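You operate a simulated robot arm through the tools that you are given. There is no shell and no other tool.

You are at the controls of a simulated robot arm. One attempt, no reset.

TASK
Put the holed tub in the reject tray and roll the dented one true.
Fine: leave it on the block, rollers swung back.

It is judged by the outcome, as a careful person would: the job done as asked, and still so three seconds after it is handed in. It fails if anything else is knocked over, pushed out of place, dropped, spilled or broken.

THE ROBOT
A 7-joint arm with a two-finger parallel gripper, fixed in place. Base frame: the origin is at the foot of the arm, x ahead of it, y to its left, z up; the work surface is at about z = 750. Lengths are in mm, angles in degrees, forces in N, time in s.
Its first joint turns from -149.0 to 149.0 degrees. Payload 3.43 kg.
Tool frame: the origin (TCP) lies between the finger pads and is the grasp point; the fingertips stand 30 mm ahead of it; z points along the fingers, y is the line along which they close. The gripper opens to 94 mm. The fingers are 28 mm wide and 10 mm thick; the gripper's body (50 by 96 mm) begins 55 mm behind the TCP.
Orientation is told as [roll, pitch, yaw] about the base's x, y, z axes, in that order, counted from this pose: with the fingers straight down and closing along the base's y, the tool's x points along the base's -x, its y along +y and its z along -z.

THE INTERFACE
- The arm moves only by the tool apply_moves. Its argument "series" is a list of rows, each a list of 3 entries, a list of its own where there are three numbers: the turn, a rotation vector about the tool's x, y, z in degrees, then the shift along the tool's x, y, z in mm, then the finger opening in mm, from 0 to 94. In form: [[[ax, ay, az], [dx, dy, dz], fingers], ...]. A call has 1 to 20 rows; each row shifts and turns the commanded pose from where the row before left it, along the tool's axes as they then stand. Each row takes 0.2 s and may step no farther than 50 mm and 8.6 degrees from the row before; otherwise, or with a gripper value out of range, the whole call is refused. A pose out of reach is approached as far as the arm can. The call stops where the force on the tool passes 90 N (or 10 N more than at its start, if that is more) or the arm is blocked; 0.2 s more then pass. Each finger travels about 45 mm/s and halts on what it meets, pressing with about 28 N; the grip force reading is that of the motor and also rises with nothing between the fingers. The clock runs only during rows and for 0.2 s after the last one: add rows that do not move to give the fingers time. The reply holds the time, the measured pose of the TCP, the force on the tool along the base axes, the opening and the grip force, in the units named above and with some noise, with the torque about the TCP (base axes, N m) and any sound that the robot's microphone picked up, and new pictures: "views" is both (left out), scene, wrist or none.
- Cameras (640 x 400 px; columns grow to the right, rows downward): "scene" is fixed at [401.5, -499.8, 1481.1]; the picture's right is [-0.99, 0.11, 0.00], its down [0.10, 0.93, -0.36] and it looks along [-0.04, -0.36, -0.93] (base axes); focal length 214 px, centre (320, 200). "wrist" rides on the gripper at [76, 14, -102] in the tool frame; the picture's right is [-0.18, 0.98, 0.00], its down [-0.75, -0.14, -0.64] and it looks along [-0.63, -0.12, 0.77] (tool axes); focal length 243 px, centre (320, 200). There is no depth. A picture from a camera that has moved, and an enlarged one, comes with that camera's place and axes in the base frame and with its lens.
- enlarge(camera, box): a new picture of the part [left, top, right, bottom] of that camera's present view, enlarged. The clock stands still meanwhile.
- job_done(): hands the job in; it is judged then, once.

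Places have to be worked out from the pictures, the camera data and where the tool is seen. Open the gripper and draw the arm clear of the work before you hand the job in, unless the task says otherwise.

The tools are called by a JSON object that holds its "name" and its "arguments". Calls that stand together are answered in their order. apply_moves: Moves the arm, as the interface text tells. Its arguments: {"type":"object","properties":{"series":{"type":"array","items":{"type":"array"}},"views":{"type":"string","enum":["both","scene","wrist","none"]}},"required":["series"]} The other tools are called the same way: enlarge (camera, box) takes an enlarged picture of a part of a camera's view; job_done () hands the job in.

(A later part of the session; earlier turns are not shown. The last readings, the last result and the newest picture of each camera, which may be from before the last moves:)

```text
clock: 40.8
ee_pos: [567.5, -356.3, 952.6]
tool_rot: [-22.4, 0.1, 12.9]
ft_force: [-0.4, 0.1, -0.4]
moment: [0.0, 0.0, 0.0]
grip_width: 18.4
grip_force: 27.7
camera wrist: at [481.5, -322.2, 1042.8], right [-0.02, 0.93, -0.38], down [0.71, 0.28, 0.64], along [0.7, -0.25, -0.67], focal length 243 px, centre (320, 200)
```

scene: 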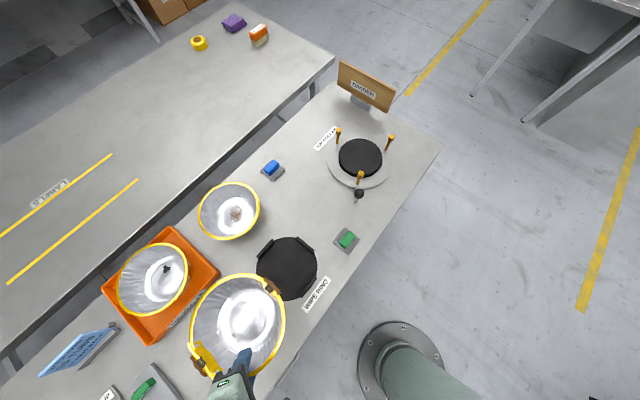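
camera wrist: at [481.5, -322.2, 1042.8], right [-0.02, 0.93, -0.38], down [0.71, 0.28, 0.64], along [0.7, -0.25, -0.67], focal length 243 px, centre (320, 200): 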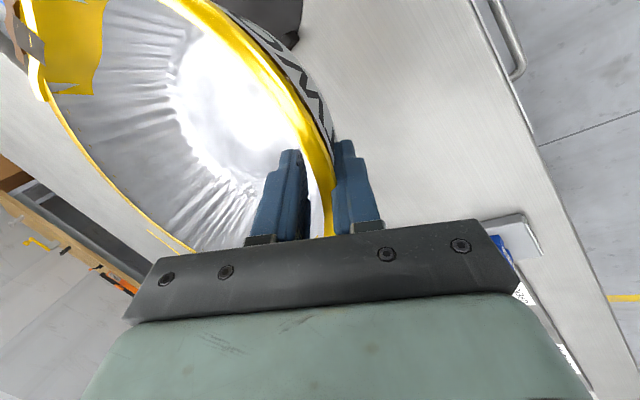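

Now carry TWO at this height across to the roller station.

{"name": "apply_moves", "arguments": {"series": [[[0, 0, 0], [35.0, -25.3, 10.2], 0], [[0, 0, 0], [35.0, -25.3, 10.2], 0], [[0, 0, 0], [35.0, -25.3, 10.2], 0], [[0, 0, 0], [35.0, -25.3, 10.2], 0], [[0, 0, 0], [35.0, -25.3, 10.2], 0], [[0, 0, 0], [35.0, -25.3, 10.2], 0], [[0, 0, 0], [35.0, -25.3, 10.2], 0], [[0, 0, 0], [35.0, -25.3, 10.2], 0], [[0, 0, 0], [35.0, -25.3, 10.2], 0], [[0, 0, 0], [35.0, -25.3, 10.2], 0], [[0, 0, 0], [35.0, -25.3, 10.2], 0], [[0, 0, 0], [35.0, -25.3, 10.2], 0], [[0, 0, 0], [35.0, -25.3, 10.2], 0], [[0, 0, 0], [35.0, -25.3, 10.2], 0], [[0, 0, 0], [0, 0, 0], 0]]}}

{"name": "enlarge", "arguments": {"camera": "scene", "box": [290, 60, 450, 220]}}

{"name": "enlarge", "arguments": {"camera": "wrist", "box": [0, 0, 460, 250]}}

```text
clock: 44.0
ee_pos: [175.8, -839.5, 955.8]
tool_rot: [-22.4, 0.1, 13.0]
ft_force: [0.1, 0.4, 0.2]
moment: [-0.01, 0.0, 0.01]
grip_width: 18.9
grip_force: 27.7
camera wrist: at [89.3, -805.5, 1045.5], right [-0.03, 0.93, -0.38], down [0.71, 0.28, 0.64], along [0.7, -0.25, -0.67], focal length 243 px, centre (320, 200)
```

scene: 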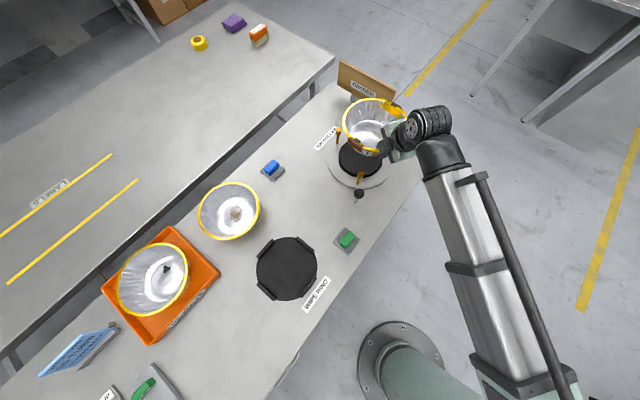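
wrist: 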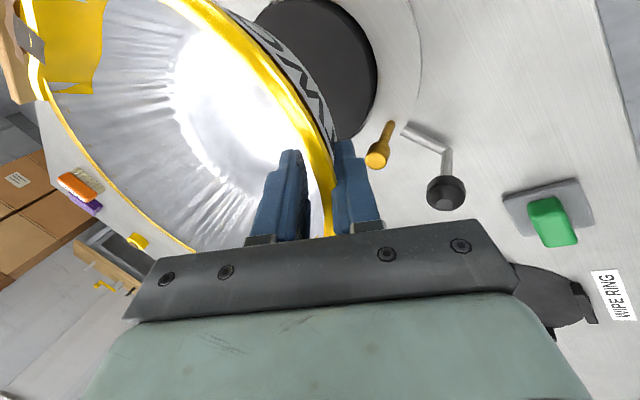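

```text
2.50 times, centred on (370, 140) of scene
camera zoom: at [401.5, -499.8, 1481.1], right [-0.99, 0.11, 0.0], down [0.1, 0.93, -0.36], along [-0.04, -0.36, -0.93], focal length 536 px, centre (195, 350)
```

zoom: 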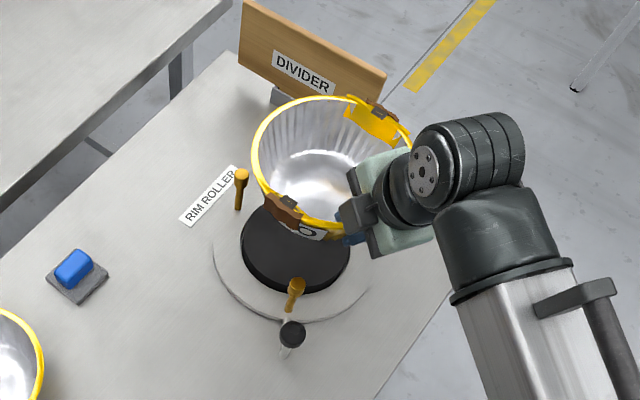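

```text
1.39 times, centred on (230, 125) of wrist
camera zoom: at [89.3, -805.5, 1045.5], right [-0.03, 0.93, -0.38], down [0.71, 0.28, 0.64], along [0.7, -0.25, -0.67], focal length 338 px, centre (445, 304)
```

zoom: 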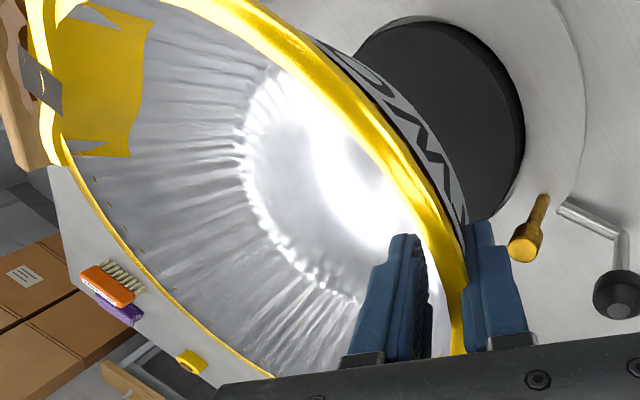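

TWO hangs nearly level above the block. I'll zoom in the scene view to measure its centre relative to the block precisely.

{"name": "enlarge", "arguments": {"camera": "scene", "box": [325, 85, 415, 200]}}

{"name": "enlarge", "arguments": {"camera": "wrist", "box": [230, 0, 480, 220]}}

```text
3.48 times, centred on (370, 142) of scene
camera zoom: at [401.5, -499.8, 1481.1], right [-0.99, 0.11, 0.0], down [0.1, 0.93, -0.36], along [-0.04, -0.36, -0.93], focal length 746 px, centre (146, 400)
```

zoom: 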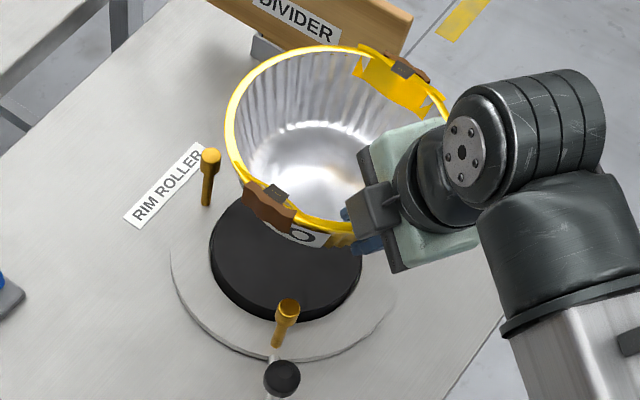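

```text
1.82 times, centred on (355, 110) of wrist
camera zoom: at [89.3, -805.5, 1045.5], right [-0.03, 0.93, -0.38], down [0.71, 0.28, 0.64], along [0.7, -0.25, -0.67], focal length 441 px, centre (256, 364)
```

zoom: 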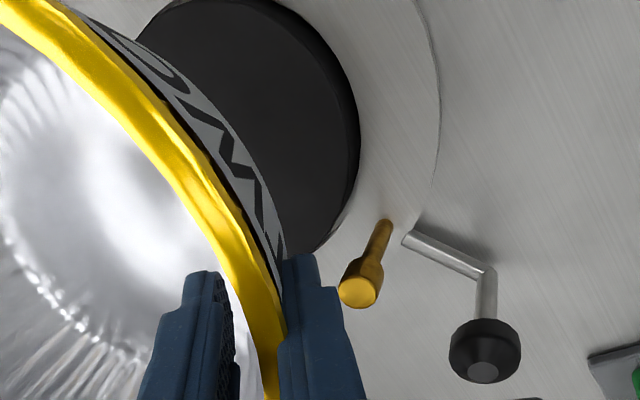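

Tub centre is ≈ (184,-929) vs block centre ≈ (197,-933). I'll shift by (+14,−4.5) and lower 80 mm, then re-measure before final seating.

{"name": "apply_moves", "arguments": {"series": [[[0, 0, 0], [-3.2, 5.9, 19.2], 0], [[0, 0, 0], [-3.2, 5.9, 19.2], 0], [[0, 0, 0], [-3.2, 5.9, 19.2], 0], [[0, 0, 0], [-3.2, 5.9, 19.2], 0], [[0, 0, 0], [0, 0, 0], 0]]}}

{"name": "enlarge", "arguments": {"camera": "scene", "box": [325, 95, 415, 210]}}

{"name": "enlarge", "arguments": {"camera": "wrist", "box": [0, 0, 480, 250]}}

```text
clock: 45.2
ee_pos: [190.9, -843.7, 877.3]
tool_rot: [-22.4, 0.2, 13.0]
ft_force: [0.1, 0.1, 0.0]
moment: [0.02, -0.03, -0.03]
grip_width: 18.9
grip_force: 28.3
camera wrist: at [104.7, -808.7, 966.6], right [-0.03, 0.93, -0.38], down [0.71, 0.28, 0.64], along [0.7, -0.25, -0.67], focal length 243 px, centre (320, 200)
```

scene: 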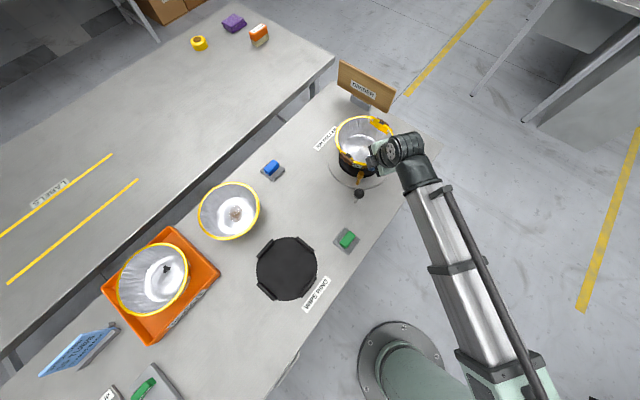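
wrist: 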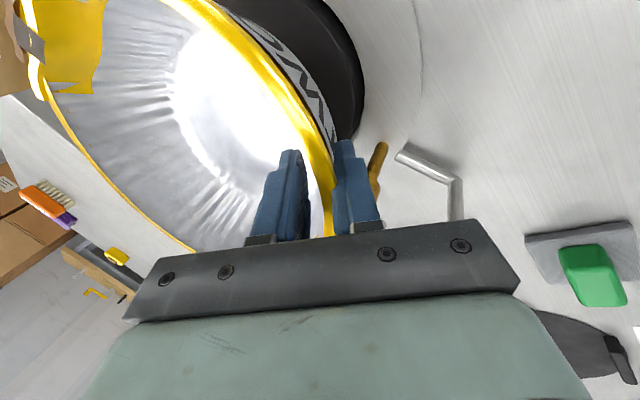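

```text
3.48 times, centred on (370, 152) of scene
camera zoom: at [401.5, -499.8, 1481.1], right [-0.99, 0.11, 0.0], down [0.1, 0.93, -0.36], along [-0.04, -0.36, -0.93], focal length 746 px, centre (146, 365)
```

zoom: 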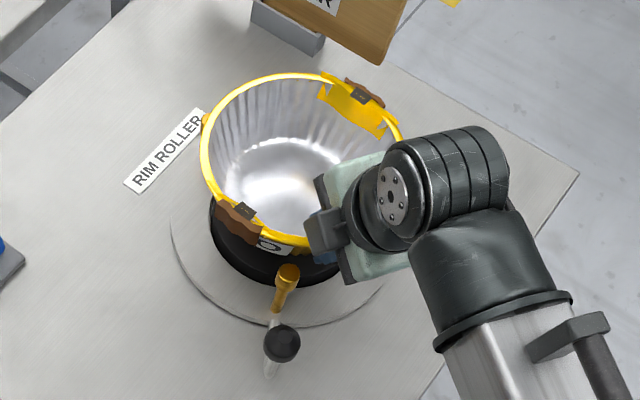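

```text
1.33 times, centred on (240, 125) of wrist
camera zoom: at [104.7, -808.7, 966.6], right [-0.03, 0.93, -0.38], down [0.71, 0.28, 0.64], along [0.7, -0.25, -0.67], focal length 324 px, centre (427, 300)
```

zoom: 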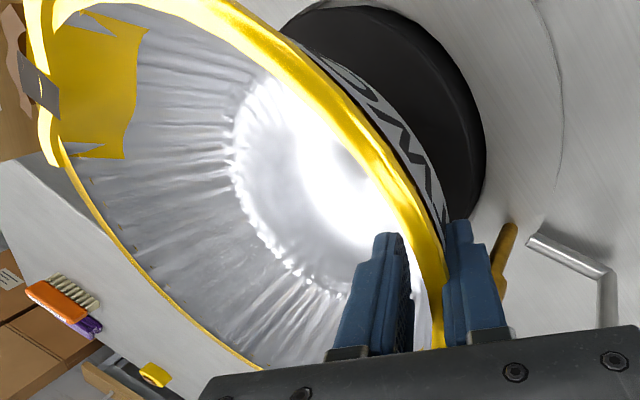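

Centre now ≈ (200,-932), within ~3 mm of the block. I'll lower 24 mm with a 2 mm correction and then feel for contact in small steps.

{"name": "apply_moves", "arguments": {"series": [[[0, 0, 0], [2, 5, 10.9], 0], [[0, 0, 0], [0, 4.6, 11.1], 0], [[0, 0, 0], [0, 1.9, 4.6], 0], [[0, 0, 0], [0, 0, 0], 0]]}}

{"name": "enlarge", "arguments": {"camera": "scene", "box": [325, 95, 415, 210]}}

```text
clock: 46.2
ee_pos: [187.5, -843.4, 849.0]
tool_rot: [-22.4, 0.2, 13.0]
ft_force: [0.3, -0.1, -1.4]
moment: [0.03, 0.03, -0.03]
grip_width: 18.6
grip_force: 28.3
camera wrist: at [101.9, -809.2, 938.2], right [-0.03, 0.93, -0.38], down [0.71, 0.28, 0.64], along [0.7, -0.25, -0.67], focal length 243 px, centre (320, 200)
```

scene: 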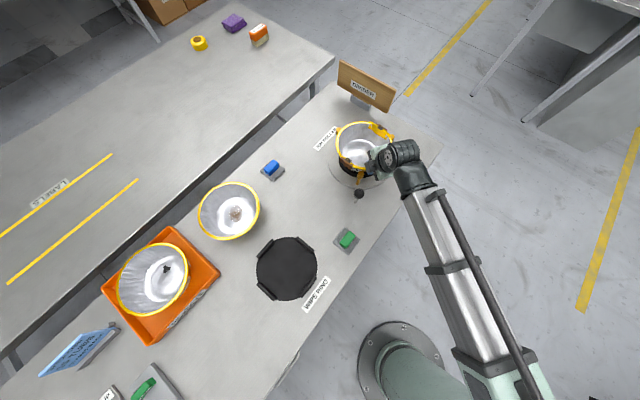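
wrist: 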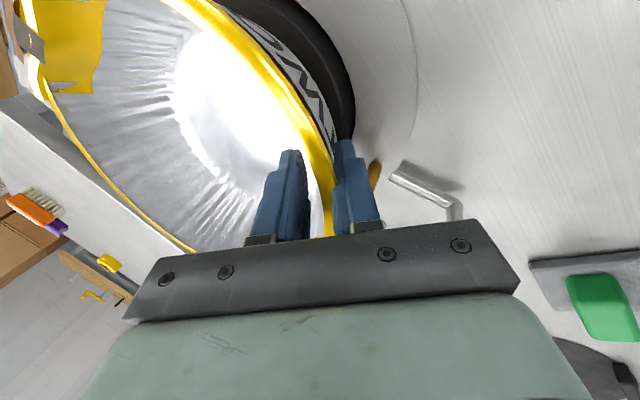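

```text
3.48 times, centred on (370, 152) of scene
camera zoom: at [401.5, -499.8, 1481.1], right [-0.99, 0.11, 0.0], down [0.1, 0.93, -0.36], along [-0.04, -0.36, -0.93], focal length 746 px, centre (146, 365)
```

zoom: 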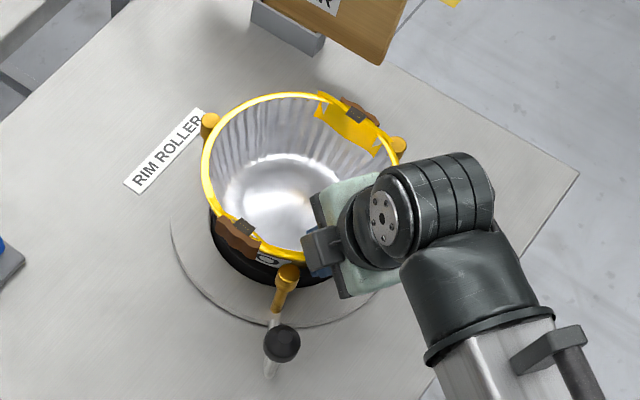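

The rim is nested visually between all three roller heads. Feeling down in small steps.

{"name": "apply_moves", "arguments": {"series": [[[0, 0, 0], [0, 1.5, 3.7], 0], [[0, 0, 0], [0, 0.8, 1.85], 0], [[0, 0, 0], [0, 0, 0], 0]], "views": "none"}}

```text
clock: 47.0
ee_pos: [188.2, -842.9, 841.6]
tool_rot: [-22.4, 0.2, 13.0]
ft_force: [0.1, -0.3, -0.4]
moment: [0.01, -0.01, 0.01]
grip_width: 18.8
grip_force: 27.5
```

{"name": "apply_moves", "arguments": {"series": [[[0, 0, 0], [0, 0.8, 1.85], 0], [[0, 0, 0], [0, 0.8, 1.85], 0], [[0, 0, 0], [0, 0, 0], 0]], "views": "none"}}

```text
clock: 47.8
ee_pos: [187.8, -842.7, 837.9]
tool_rot: [-22.5, 0.1, 13.0]
ft_force: [0.5, -0.3, -0.2]
moment: [0.0, 0.02, 0.01]
grip_width: 18.5
grip_force: 28.2
```

No contact yet at TCP z 838; continuing to feel down.

{"name": "apply_moves", "arguments": {"series": [[[0, 0, 0], [0, 0.8, 1.85], 0], [[0, 0, 0], [0, 0.8, 1.85], 0], [[0, 0, 0], [0, 0, 0], 0]], "views": "both"}}

{"name": "enlarge", "arguments": {"camera": "scene", "box": [325, 95, 415, 210]}}

{"name": "enlarge", "arguments": {"camera": "wrist", "box": [200, 0, 480, 230]}}

```text
clock: 48.6
ee_pos: [188.7, -843.8, 834.0]
tool_rot: [-22.6, 0.2, 13.0]
ft_force: [1.4, 6.8, 10.3]
moment: [-0.25, 0.55, -0.23]
grip_width: 18.3
grip_force: 28.0
camera wrist: at [102.0, -808.6, 924.5], right [-0.03, 0.93, -0.38], down [0.71, 0.28, 0.64], along [0.7, -0.25, -0.67], focal length 243 px, centre (320, 200)
```

scene: 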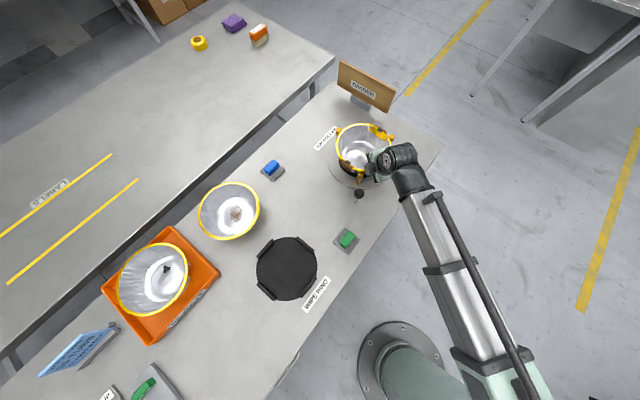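
wrist: 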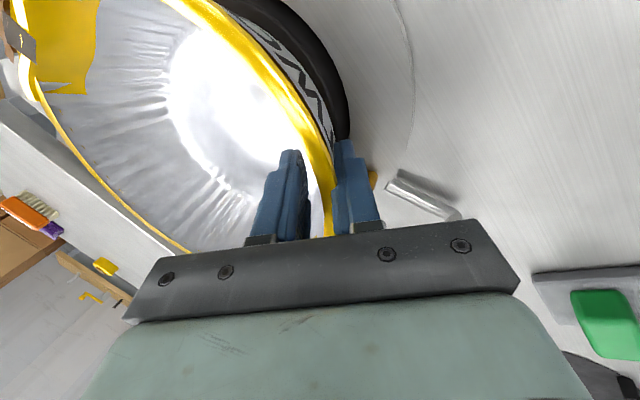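

```text
3.48 times, centred on (370, 152) of scene
camera zoom: at [401.5, -499.8, 1481.1], right [-0.99, 0.11, 0.0], down [0.1, 0.93, -0.36], along [-0.04, -0.36, -0.93], focal length 746 px, centre (146, 365)
```

zoom: 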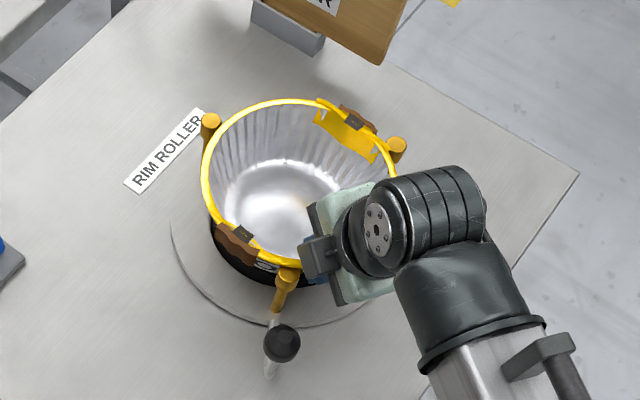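

```text
1.74 times, centred on (340, 115) of wrist
camera zoom: at [102.0, -808.6, 924.5], right [-0.03, 0.93, -0.38], down [0.71, 0.28, 0.64], along [0.7, -0.25, -0.67], focal length 422 px, centre (285, 348)
```

zoom: 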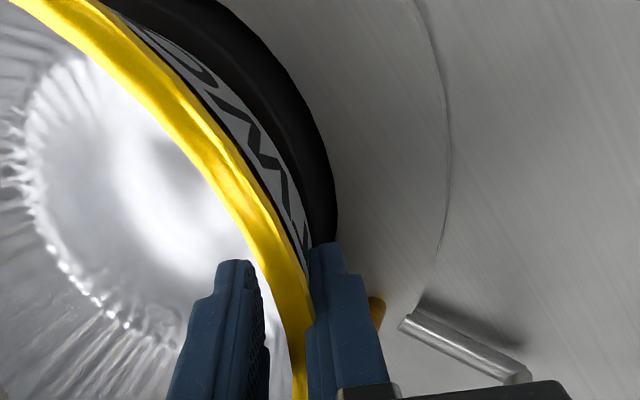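

Contact (Fz≈10 N) with the torque indicating the tub's −x side touches first. I'll roll the tool a few degrees about the radial line to level it, watching the moment.

{"name": "apply_moves", "arguments": {"series": [[[0, 1.9, -0.8], [0, 0, 0], 0], [[0, 0, 0], [0, 0.4, 0.9], 0], [[0, 0, 0], [0, 0, 0], 0]], "views": "none"}}

```text
clock: 49.4
ee_pos: [188.2, -843.0, 832.5]
tool_rot: [-22.4, 2.2, 13.0]
ft_force: [3.1, 0.6, 6.2]
moment: [-0.05, -0.26, 0.03]
grip_width: 18.7
grip_force: 27.7
```

{"name": "apply_moves", "arguments": {"series": [[[-2, 0, 0], [0, 0, 0], 0], [[0, 0, 0], [0, 0.4, 0.9], 0], [[0, 0, 0], [0, 0, 0], 0]], "views": "none"}}

```text
clock: 50.2
ee_pos: [187.7, -841.8, 832.5]
tool_rot: [-20.4, 2.4, 13.0]
ft_force: [0.7, 0.3, 12.5]
moment: [-0.11, 0.13, -0.01]
grip_width: 18.9
grip_force: 28.0
```

{"name": "apply_moves", "arguments": {"series": [[[-3, 0, 0], [0, 0, 0], 0], [[0, 0, 0], [0, 0, 0], 0], [[0, 0, 0], [0, 0, 0], 0]], "views": "both"}}

{"name": "enlarge", "arguments": {"camera": "scene", "box": [325, 95, 415, 210]}}

{"name": "enlarge", "arguments": {"camera": "wrist", "box": [0, 0, 480, 250]}}

```text
clock: 51.0
ee_pos: [187.7, -842.8, 832.7]
tool_rot: [-17.5, 2.3, 13.1]
ft_force: [-0.8, 0.3, 5.8]
moment: [-0.05, 0.04, -0.02]
grip_width: 18.9
grip_force: 28.0
camera wrist: at [106.9, -814.9, 929.3], right [-0.04, 0.95, -0.3], down [0.75, 0.23, 0.62], along [0.66, -0.2, -0.72], focal length 243 px, centre (320, 200)
```

scene: 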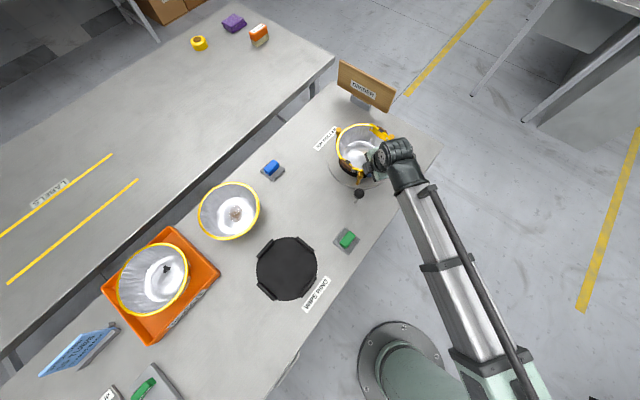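
wrist: 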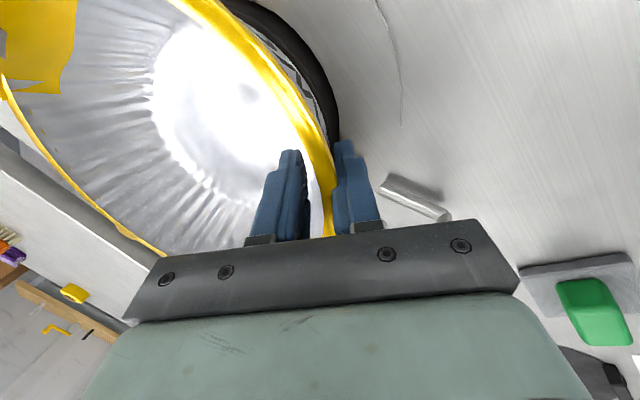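

```text
3.48 times, centred on (370, 152) of scene
camera zoom: at [401.5, -499.8, 1481.1], right [-0.99, 0.11, 0.0], down [0.1, 0.93, -0.36], along [-0.04, -0.36, -0.93], focal length 746 px, centre (146, 365)
```

zoom: 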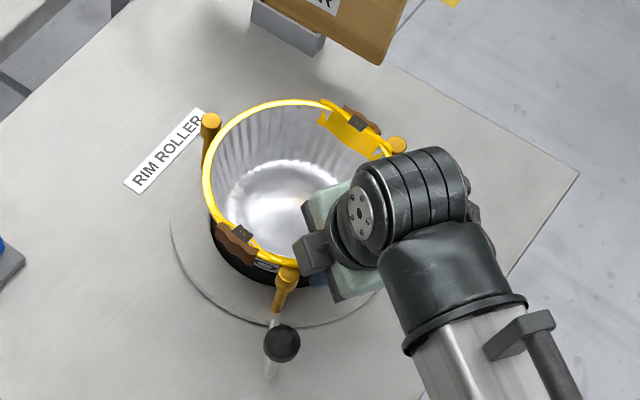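

```text
1.33 times, centred on (240, 125) of wrist
camera zoom: at [106.9, -814.9, 929.3], right [-0.04, 0.95, -0.3], down [0.75, 0.23, 0.62], along [0.66, -0.2, -0.72], focal length 324 px, centre (427, 300)
```

zoom: 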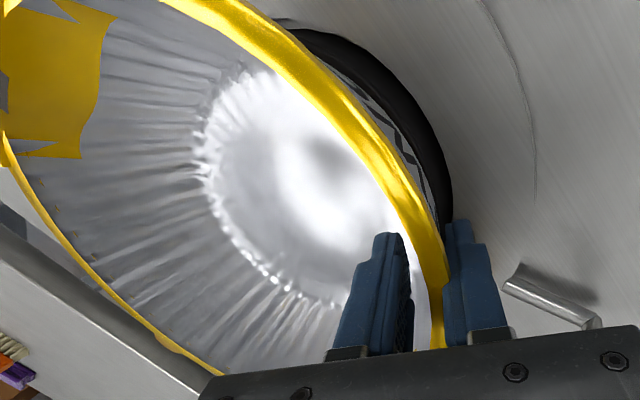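

Contact is now just under the grip and the tub looks level and nested. Opening gently and letting it settle.

{"name": "apply_moves", "arguments": {"series": [[[0, 0, 0], [0, 0, 0], 22], [[0, 0, 0], [0, 0, 0], 26], [[0, 0, 0], [0, 0, 0], 30], [[0, 0, 0], [0, 0, 0], 34], [[0, 0, 0], [0, 0, 0], 34]]}}

{"name": "enlarge", "arguments": {"camera": "scene", "box": [325, 95, 415, 210]}}

{"name": "enlarge", "arguments": {"camera": "wrist", "box": [0, 0, 480, 250]}}

```text
clock: 52.2
ee_pos: [187.4, -841.6, 834.0]
tool_rot: [-17.4, 2.3, 13.0]
ft_force: [0.7, 0.4, 0.5]
moment: [0.0, 0.0, 0.02]
grip_width: 34.1
grip_force: 0.1
camera wrist: at [107.0, -815.1, 929.2], right [-0.04, 0.95, -0.3], down [0.75, 0.23, 0.62], along [0.66, -0.2, -0.72], focal length 243 px, centre (320, 200)
```

scene: 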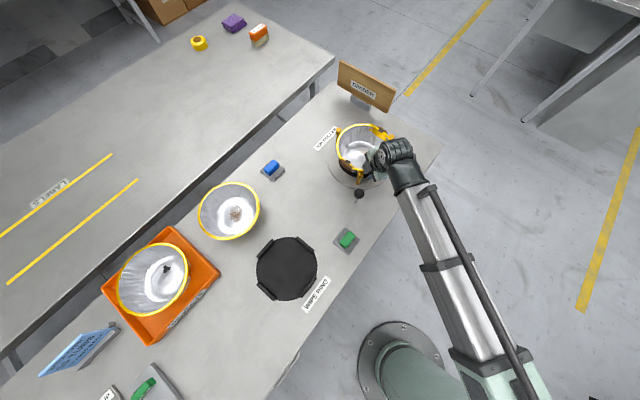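
wrist: 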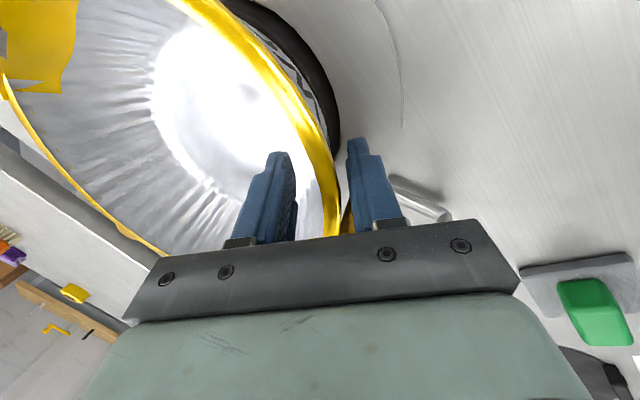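

```text
3.48 times, centred on (370, 152) of scene
camera zoom: at [401.5, -499.8, 1481.1], right [-0.99, 0.11, 0.0], down [0.1, 0.93, -0.36], along [-0.04, -0.36, -0.93], focal length 746 px, centre (146, 365)
```

zoom: 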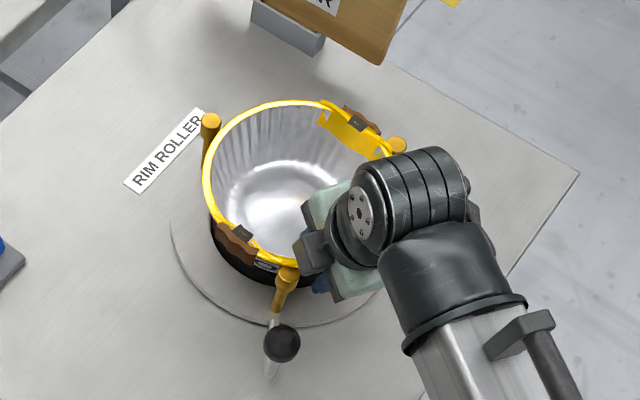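

```text
1.33 times, centred on (240, 125) of wrist
camera zoom: at [107.0, -815.1, 929.2], right [-0.04, 0.95, -0.3], down [0.75, 0.23, 0.62], along [0.66, -0.2, -0.72], focal length 324 px, centre (427, 300)
```

zoom: 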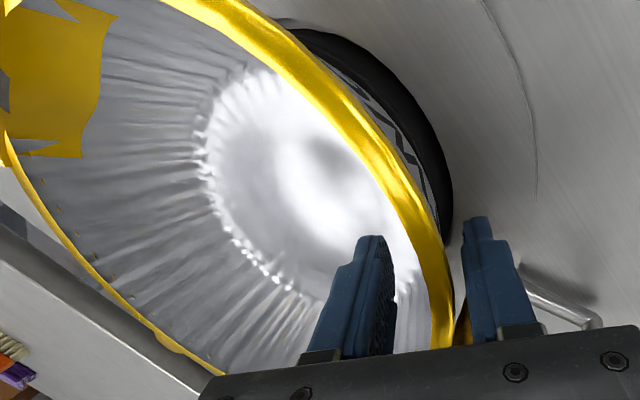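

Tub barely moved on release — it's seated. Backing straight out along the tool axis.

{"name": "apply_moves", "arguments": {"series": [[[0, 0, 0], [0, 0, -10], 34], [[0, 0, 0], [0, 0, -20], 34], [[0, 0, 0], [0, 0, -30], 40], [[0, 0, 0], [0, 0, -40], 60], [[0, 0, 0], [0, 0, -40], 60], [[0, 0, 0], [0, 0, 0], 60]]}}

{"name": "enlarge", "arguments": {"camera": "scene", "box": [320, 95, 420, 215]}}

{"name": "enlarge", "arguments": {"camera": "wrist", "box": [100, 0, 480, 240]}}

```text
clock: 53.6
ee_pos: [184.9, -799.8, 966.3]
tool_rot: [-17.4, 2.3, 12.9]
ft_force: [-0.1, 0.0, -0.3]
moment: [0.05, 0.0, -0.01]
grip_width: 60.3
grip_force: 0.1
camera wrist: at [102.8, -772.9, 1063.9], right [-0.04, 0.95, -0.3], down [0.75, 0.23, 0.62], along [0.66, -0.2, -0.72], focal length 243 px, centre (320, 200)
```

scene: 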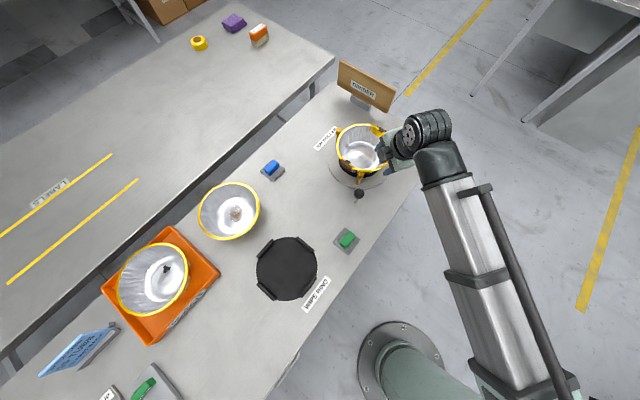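
wrist: 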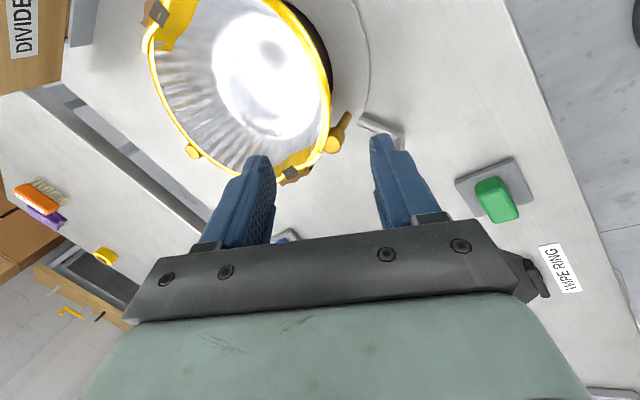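

```text
3.33 times, centred on (370, 155) of scene
camera zoom: at [401.5, -499.8, 1481.1], right [-0.99, 0.11, 0.0], down [0.1, 0.93, -0.36], along [-0.04, -0.36, -0.93], focal length 715 px, centre (153, 350)
```

zoom: 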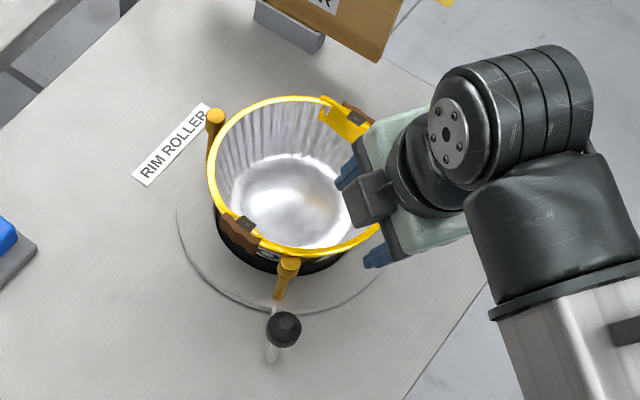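

```text
1.67 times, centred on (290, 120) of wrist
camera zoom: at [102.8, -772.9, 1063.9], right [-0.04, 0.95, -0.3], down [0.75, 0.23, 0.62], along [0.66, -0.2, -0.72], focal length 404 px, centre (370, 333)
```

zoom: 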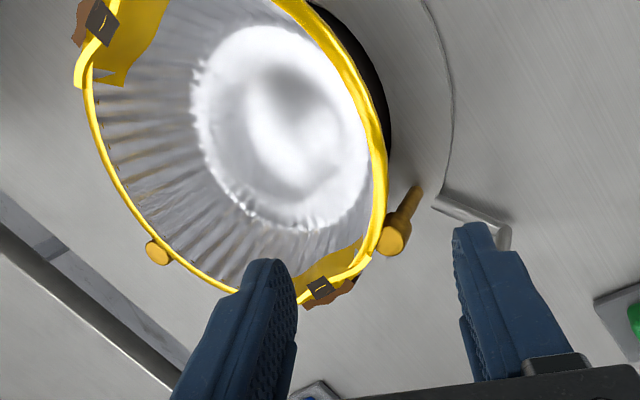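

TWO is seated upright, rim nested against the three rollers. Now to the crank knob at ≈ (249,-752): I'll level the tool, move above it, and yaw to about −60° so the fingers straddle it well through the swing.

{"name": "apply_moves", "arguments": {"series": [[[-8.6, 0, 0], [0, 0, 0], 60], [[-8.6, 0, 0], [0, 0, 0], 60], [[0, -2.3, 0], [0, 0, 0], 60], [[0, 0, 0], [-36.5, 16.2, 0], 60], [[0, 0, 0], [-36.5, 16.2, 0], 60], [[0, 0, 8.1], [0, 0, 0], 60], [[0, 0, 8.1], [0, 0, 0], 60], [[0, 0, 8.1], [0, 0, 0], 60], [[0, 0, 8.1], [0, 0, 0], 60], [[0, 0, 8.1], [0, 0, 0], 60], [[0, 0, 8.1], [0, 0, 0], 60], [[0, 0, 8.1], [0, 0, 0], 60], [[0, 0, 8.1], [0, 0, 0], 60], [[0, 0, 8.1], [0, 0, 0], 60], [[0, 0, 0], [0, 0, 0], 60]]}}

{"name": "enlarge", "arguments": {"camera": "scene", "box": [310, 95, 430, 235]}}

{"name": "enlarge", "arguments": {"camera": "wrist", "box": [100, 0, 540, 240]}}

```text
clock: 56.8
ee_pos: [247.7, -753.3, 965.2]
tool_rot: [-0.2, -0.2, -60.0]
ft_force: [-0.3, 0.2, 0.5]
moment: [-0.03, 0.03, 0.02]
grip_width: 59.9
grip_force: 0.1
camera wrist: at [220.8, -679.4, 1069.0], right [0.94, 0.33, 0.0], down [0.25, -0.72, 0.64], along [0.21, -0.61, -0.76], focal length 243 px, centre (320, 200)
```

scene: 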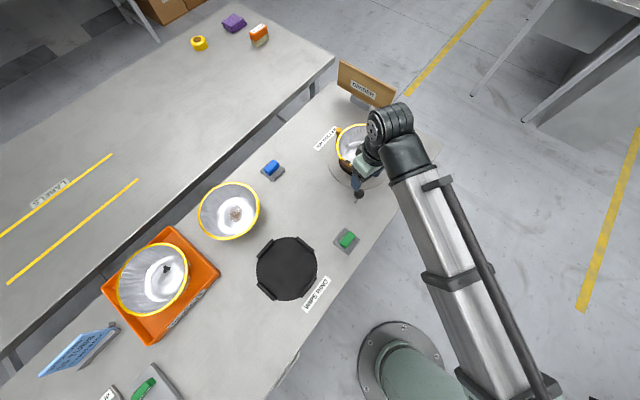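
wrist: 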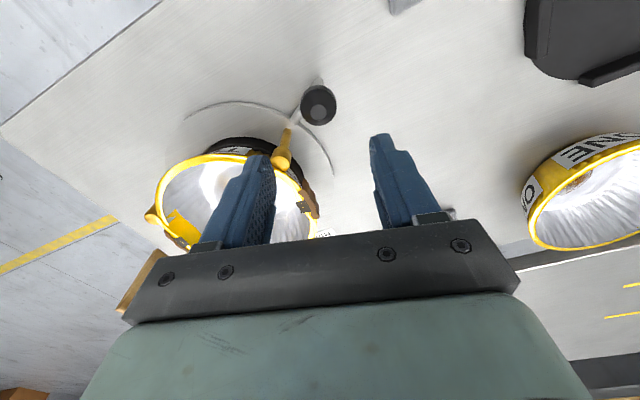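

```text
2.86 times, centred on (370, 165) of scene
camera zoom: at [401.5, -499.8, 1481.1], right [-0.99, 0.11, 0.0], down [0.1, 0.93, -0.36], along [-0.04, -0.36, -0.93], focal length 613 px, centre (177, 300)
```

zoom: 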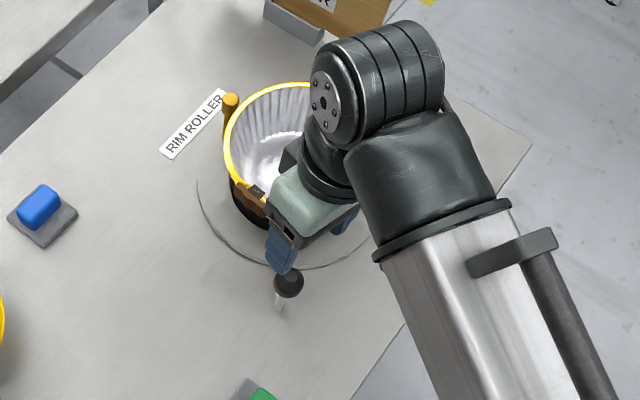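

```text
1.45 times, centred on (320, 120) of wrist
camera zoom: at [220.8, -679.4, 1069.0], right [0.94, 0.33, 0.0], down [0.25, -0.72, 0.64], along [0.21, -0.61, -0.76], focal length 353 px, centre (320, 316)
```

zoom: 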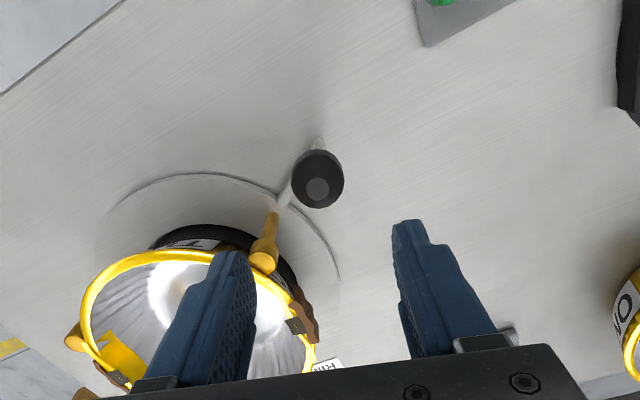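

The knob lines up at ≈ (246.5,-752.5). Descending over it to z≈848 and closing on it.

{"name": "apply_moves", "arguments": {"series": [[[0, 0, 0], [0, 0, 30], 60], [[0, 0, 0], [0, 0, 30], 60], [[0, 0, 0], [0, 0, 30], 60], [[0, 0, 0], [0, 0, 27], 60], [[0, 0, 0], [0, 0, 0], 50], [[0, 0, 0], [0, 0, 0], 40], [[0, 0, 0], [0, 0, 0], 30], [[0, 0, 0], [0, 0, 0], 20], [[0, 0, 0], [0, 0, 0], 20]]}}

{"name": "enlarge", "arguments": {"camera": "wrist", "box": [100, 0, 540, 240]}}

```text
clock: 58.8
ee_pos: [247.0, -754.9, 848.2]
tool_rot: [-0.1, -0.3, -59.9]
ft_force: [-9.8, -6.8, -3.2]
moment: [-0.39, 0.04, -0.1]
grip_width: 33.4
grip_force: 44.9
camera wrist: at [219.9, -680.7, 950.9], right [0.94, 0.33, 0.0], down [0.26, -0.72, 0.65], along [0.21, -0.61, -0.76], focal length 243 px, centre (320, 200)
```

scene: 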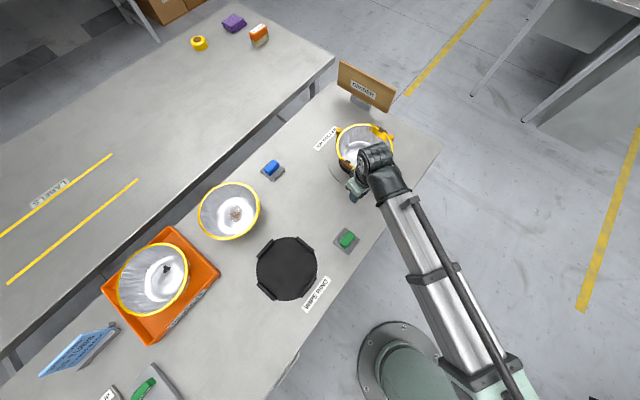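
wrist: 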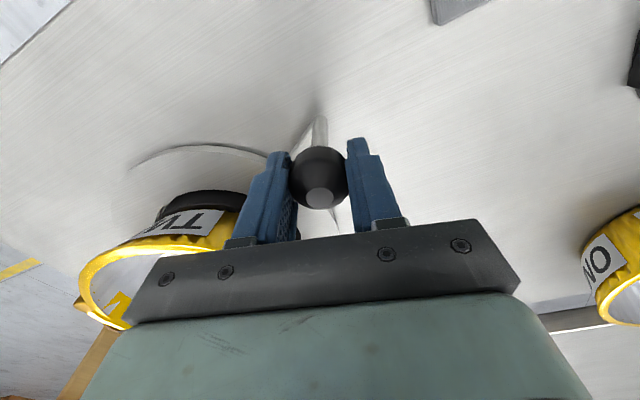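

```text
1.45 times, centred on (320, 120) of wrist
camera zoom: at [219.9, -680.7, 950.9], right [0.94, 0.33, 0.0], down [0.26, -0.72, 0.65], along [0.21, -0.61, -0.76], focal length 353 px, centre (320, 316)
```

zoom: 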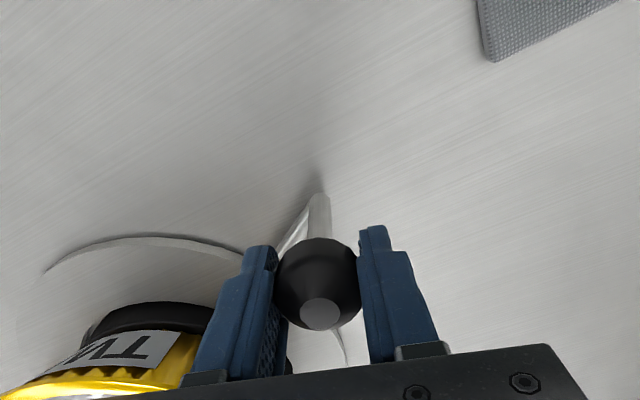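

Knob is gripped (33 mm). I'll try a small counter-clockwise nudge (~5°) and read the resistance.

{"name": "apply_moves", "arguments": {"series": [[[0, 0, 0], [3.8, -3.8, 0], 20], [[0, 0, 0], [3.8, -3.8, 0], 20], [[0, 0, 0], [3.8, -3.8, 0], 20], [[0, 0, 0], [0, 0, 0], 20]]}}

{"name": "enlarge", "arguments": {"camera": "wrist", "box": [100, 0, 540, 240]}}

{"name": "enlarge", "arguments": {"camera": "scene", "box": [310, 95, 430, 235]}}

```text
clock: 59.8
ee_pos: [232.7, -750.9, 848.1]
tool_rot: [-0.1, -0.2, -59.8]
ft_force: [0.6, -12.5, 5.7]
moment: [-0.46, -0.29, 0.45]
grip_width: 33.4
grip_force: 45.6
camera wrist: at [205.3, -676.5, 950.8], right [0.94, 0.33, 0.0], down [0.26, -0.72, 0.65], along [0.22, -0.61, -0.76], focal length 243 px, centre (320, 200)
```

scene: 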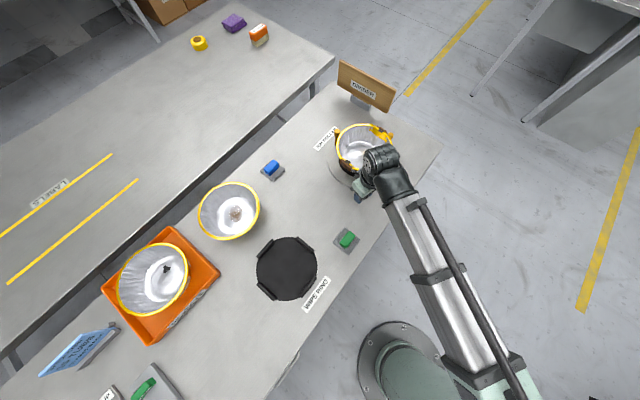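
wrist: 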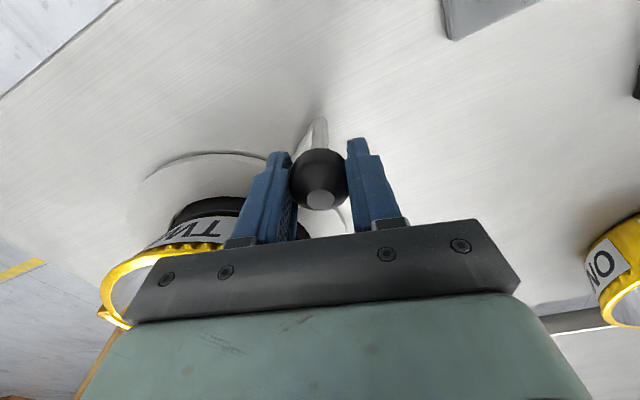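

```text
1.45 times, centred on (320, 120) of wrist
camera zoom: at [205.3, -676.5, 950.8], right [0.94, 0.33, 0.0], down [0.26, -0.72, 0.65], along [0.22, -0.61, -0.76], focal length 353 px, centre (320, 316)
```

zoom: 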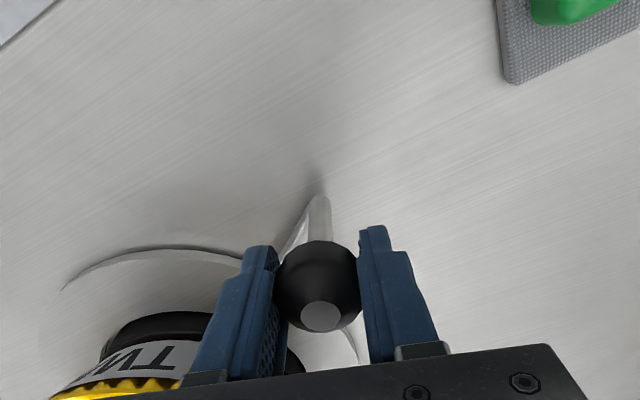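

```text
2.86 times, centred on (370, 165) of scene
camera zoom: at [401.5, -499.8, 1481.1], right [-0.99, 0.11, 0.0], down [0.1, 0.93, -0.36], along [-0.04, -0.36, -0.93], focal length 613 px, centre (177, 300)
```

zoom: 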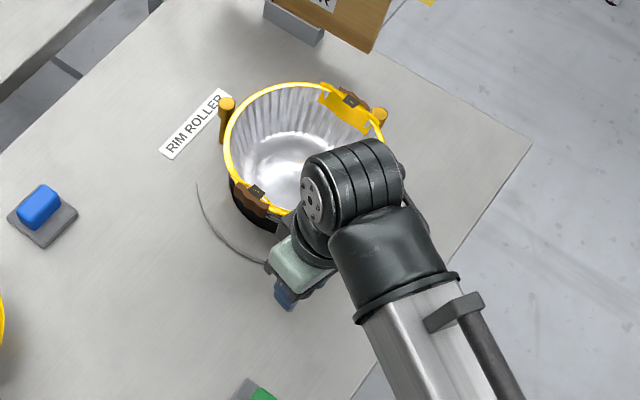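

The crank turned freely: the roller plate orbits with it (pin 1 moved CCW). I'll continue CCW along the arc about (197.5,-933.5), R≈186, 20° at first with the wrist following partly.

{"name": "apply_moves", "arguments": {"series": [[[0, 0, -2], [8.17, -10.06, 0], 20], [[0, 0, -2], [7.82, -10.34, 0], 20], [[0, 0, -2], [7.45, -10.6, 0], 20], [[0, 0, -2], [7.08, -10.86, 0], 20], [[0, 0, -2], [6.69, -11.1, 0], 20], [[0, 0, 0], [0, 0, 0], 20]]}}

{"name": "enlarge", "arguments": {"camera": "scene", "box": [310, 95, 430, 235]}}

```text
clock: 61.2
ee_pos: [166.3, -747.8, 848.0]
tool_rot: [0.0, -0.1, -49.7]
ft_force: [3.5, -2.3, 4.3]
moment: [0.14, -0.21, 0.54]
grip_width: 33.6
grip_force: 44.8
camera wrist: at [128.6, -679.6, 950.9], right [0.87, 0.49, 0.0], down [0.38, -0.67, 0.64], along [0.32, -0.56, -0.77], focal length 243 px, centre (320, 200)
```

scene: 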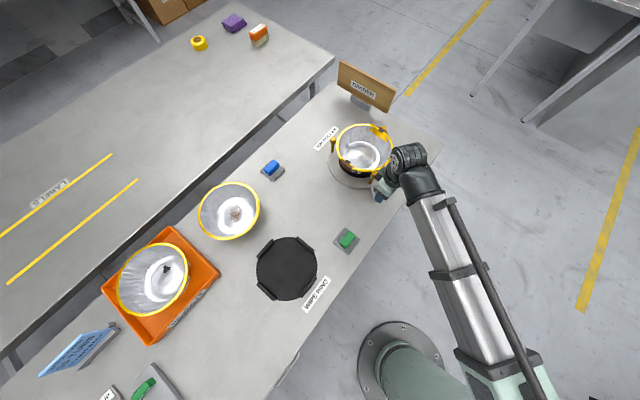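
wrist: 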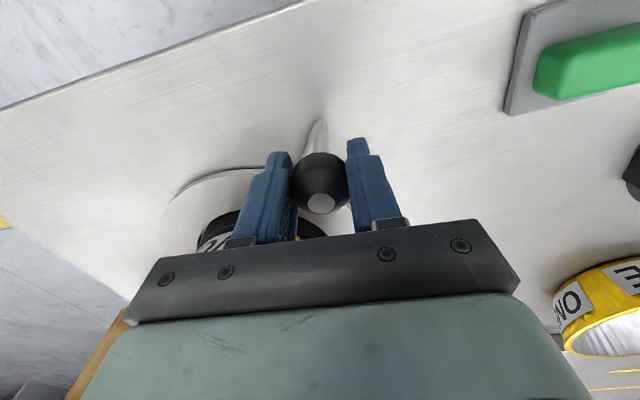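

```text
2.86 times, centred on (370, 165) of scene
camera zoom: at [401.5, -499.8, 1481.1], right [-0.99, 0.11, 0.0], down [0.1, 0.93, -0.36], along [-0.04, -0.36, -0.93], focal length 613 px, centre (177, 300)
```

zoom: 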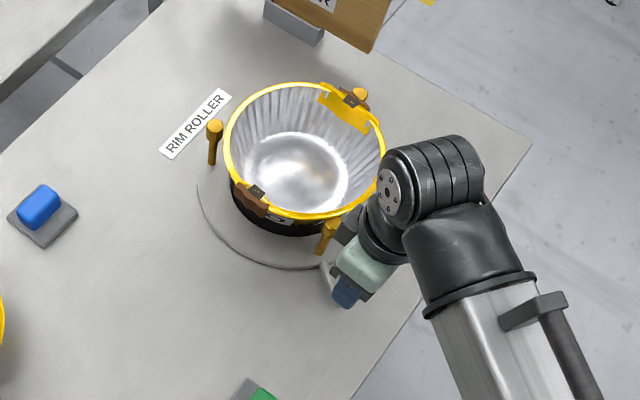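

Going smoothly with tiny forces; rollers at ~25° of travel. Continuing another 40° along the arc.

{"name": "apply_moves", "arguments": {"series": [[[0, 0, -2], [6.31, -11.47, 0], 20], [[0, 0, -2], [5.9, -11.68, 0], 20], [[0, 0, -2], [5.49, -11.88, 0], 20], [[0, 0, -2], [5.07, -12.07, 0], 20], [[0, 0, -2], [4.65, -12.24, 0], 20], [[0, 0, -2], [4.22, -12.39, 0], 20], [[0, 0, -2], [3.78, -12.53, 0], 20], [[0, 0, -2], [3.34, -12.66, 0], 20], [[0, 0, -2], [2.9, -12.76, 0], 20], [[0, 0, -2], [2.45, -12.86, 0], 20], [[0, 0, 0], [0, 0, 0], 20]]}}

{"name": "enlarge", "arguments": {"camera": "scene", "box": [310, 95, 430, 235]}}

```text
clock: 63.6
ee_pos: [56.1, -813.2, 847.5]
tool_rot: [-0.3, -0.1, -29.8]
ft_force: [1.9, -0.2, -5.4]
moment: [0.21, 0.06, 0.25]
grip_width: 33.3
grip_force: 44.9
camera wrist: at [-3.9, -761.0, 951.8], right [0.65, 0.76, 0.0], down [0.58, -0.49, 0.65], along [0.49, -0.42, -0.76], focal length 243 px, centre (320, 200)
```

scene: 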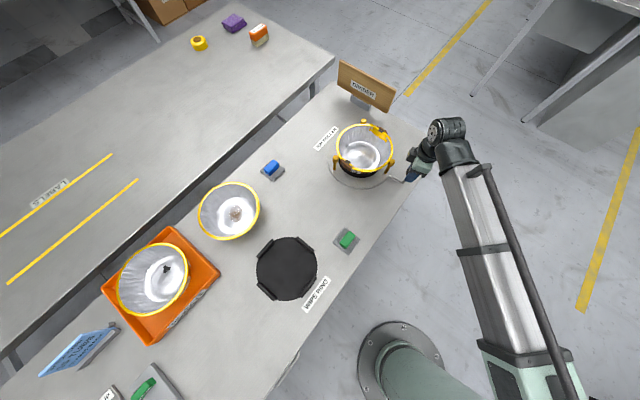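
wrist: 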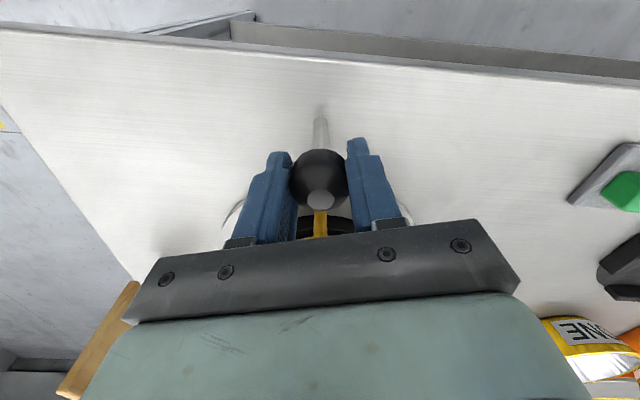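

```text
2.86 times, centred on (370, 165) of scene
camera zoom: at [401.5, -499.8, 1481.1], right [-0.99, 0.11, 0.0], down [0.1, 0.93, -0.36], along [-0.04, -0.36, -0.93], focal length 613 px, centre (177, 300)
```

zoom: 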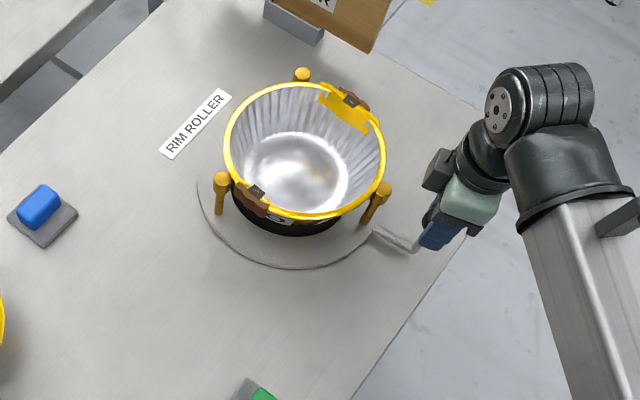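

65° done smoothly; dents still shown, so I'll continue the sweep another 40°.

{"name": "apply_moves", "arguments": {"series": [[[0, 0, -2], [1.95, -12.9, 0], 20], [[0, 0, -2], [1.5, -12.96, 0], 20], [[0, 0, -2], [1.05, -13.0, 0], 20], [[0, 0, -2], [0.59, -13.04, 0], 20], [[0, 0, -2], [0.14, -13.05, 0], 20], [[0, 0, -2], [-0.32, -13.05, 0], 20], [[0, 0, -2], [-0.77, -13.03, 0], 20], [[0, 0, -2], [-1.23, -12.99, 0], 20], [[0, 0, -2], [-1.68, -12.94, 0], 20], [[0, 0, -2], [-2.13, -12.87, 0], 20], [[0, 0, 0], [0, 0, 0], 20]]}}

{"name": "enlarge", "arguments": {"camera": "scene", "box": [310, 95, 430, 235]}}

```text
clock: 66.0
ee_pos: [10.0, -930.0, 849.5]
tool_rot: [-0.2, -0.1, -9.9]
ft_force: [-1.9, 0.6, -1.6]
moment: [0.3, 0.04, 0.1]
grip_width: 33.4
grip_force: 45.0
camera wrist: at [-62.7, -902.7, 952.4], right [0.35, 0.94, 0.0], down [0.72, -0.27, 0.64], along [0.6, -0.23, -0.77], focal length 243 px, centre (320, 200)
```

scene: 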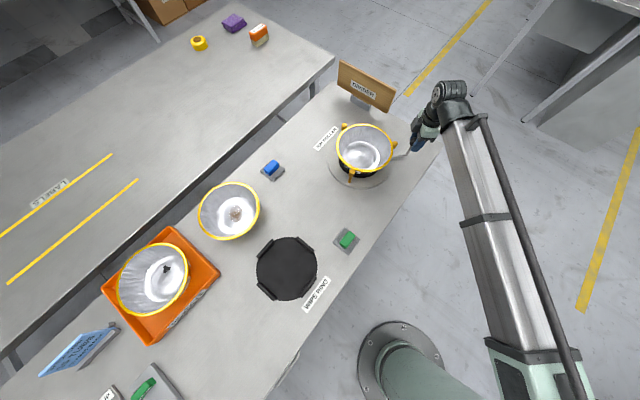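
wrist: 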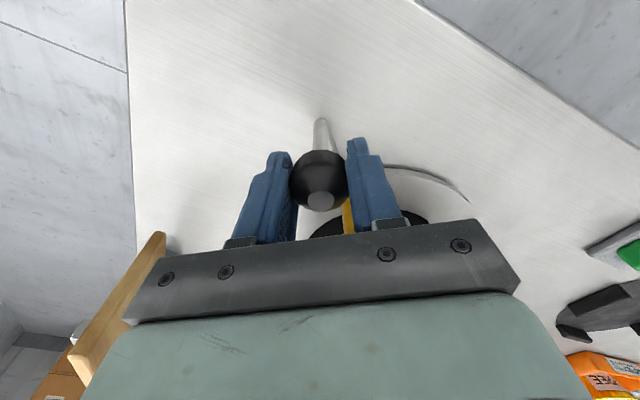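

```text
2.86 times, centred on (370, 165) of scene
camera zoom: at [401.5, -499.8, 1481.1], right [-0.99, 0.11, 0.0], down [0.1, 0.93, -0.36], along [-0.04, -0.36, -0.93], focal length 613 px, centre (177, 300)
```

zoom: 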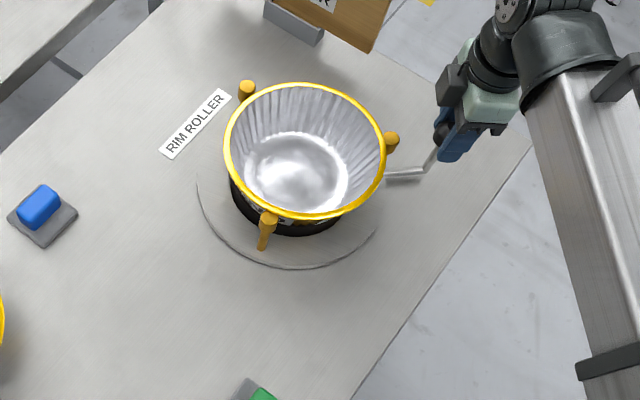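

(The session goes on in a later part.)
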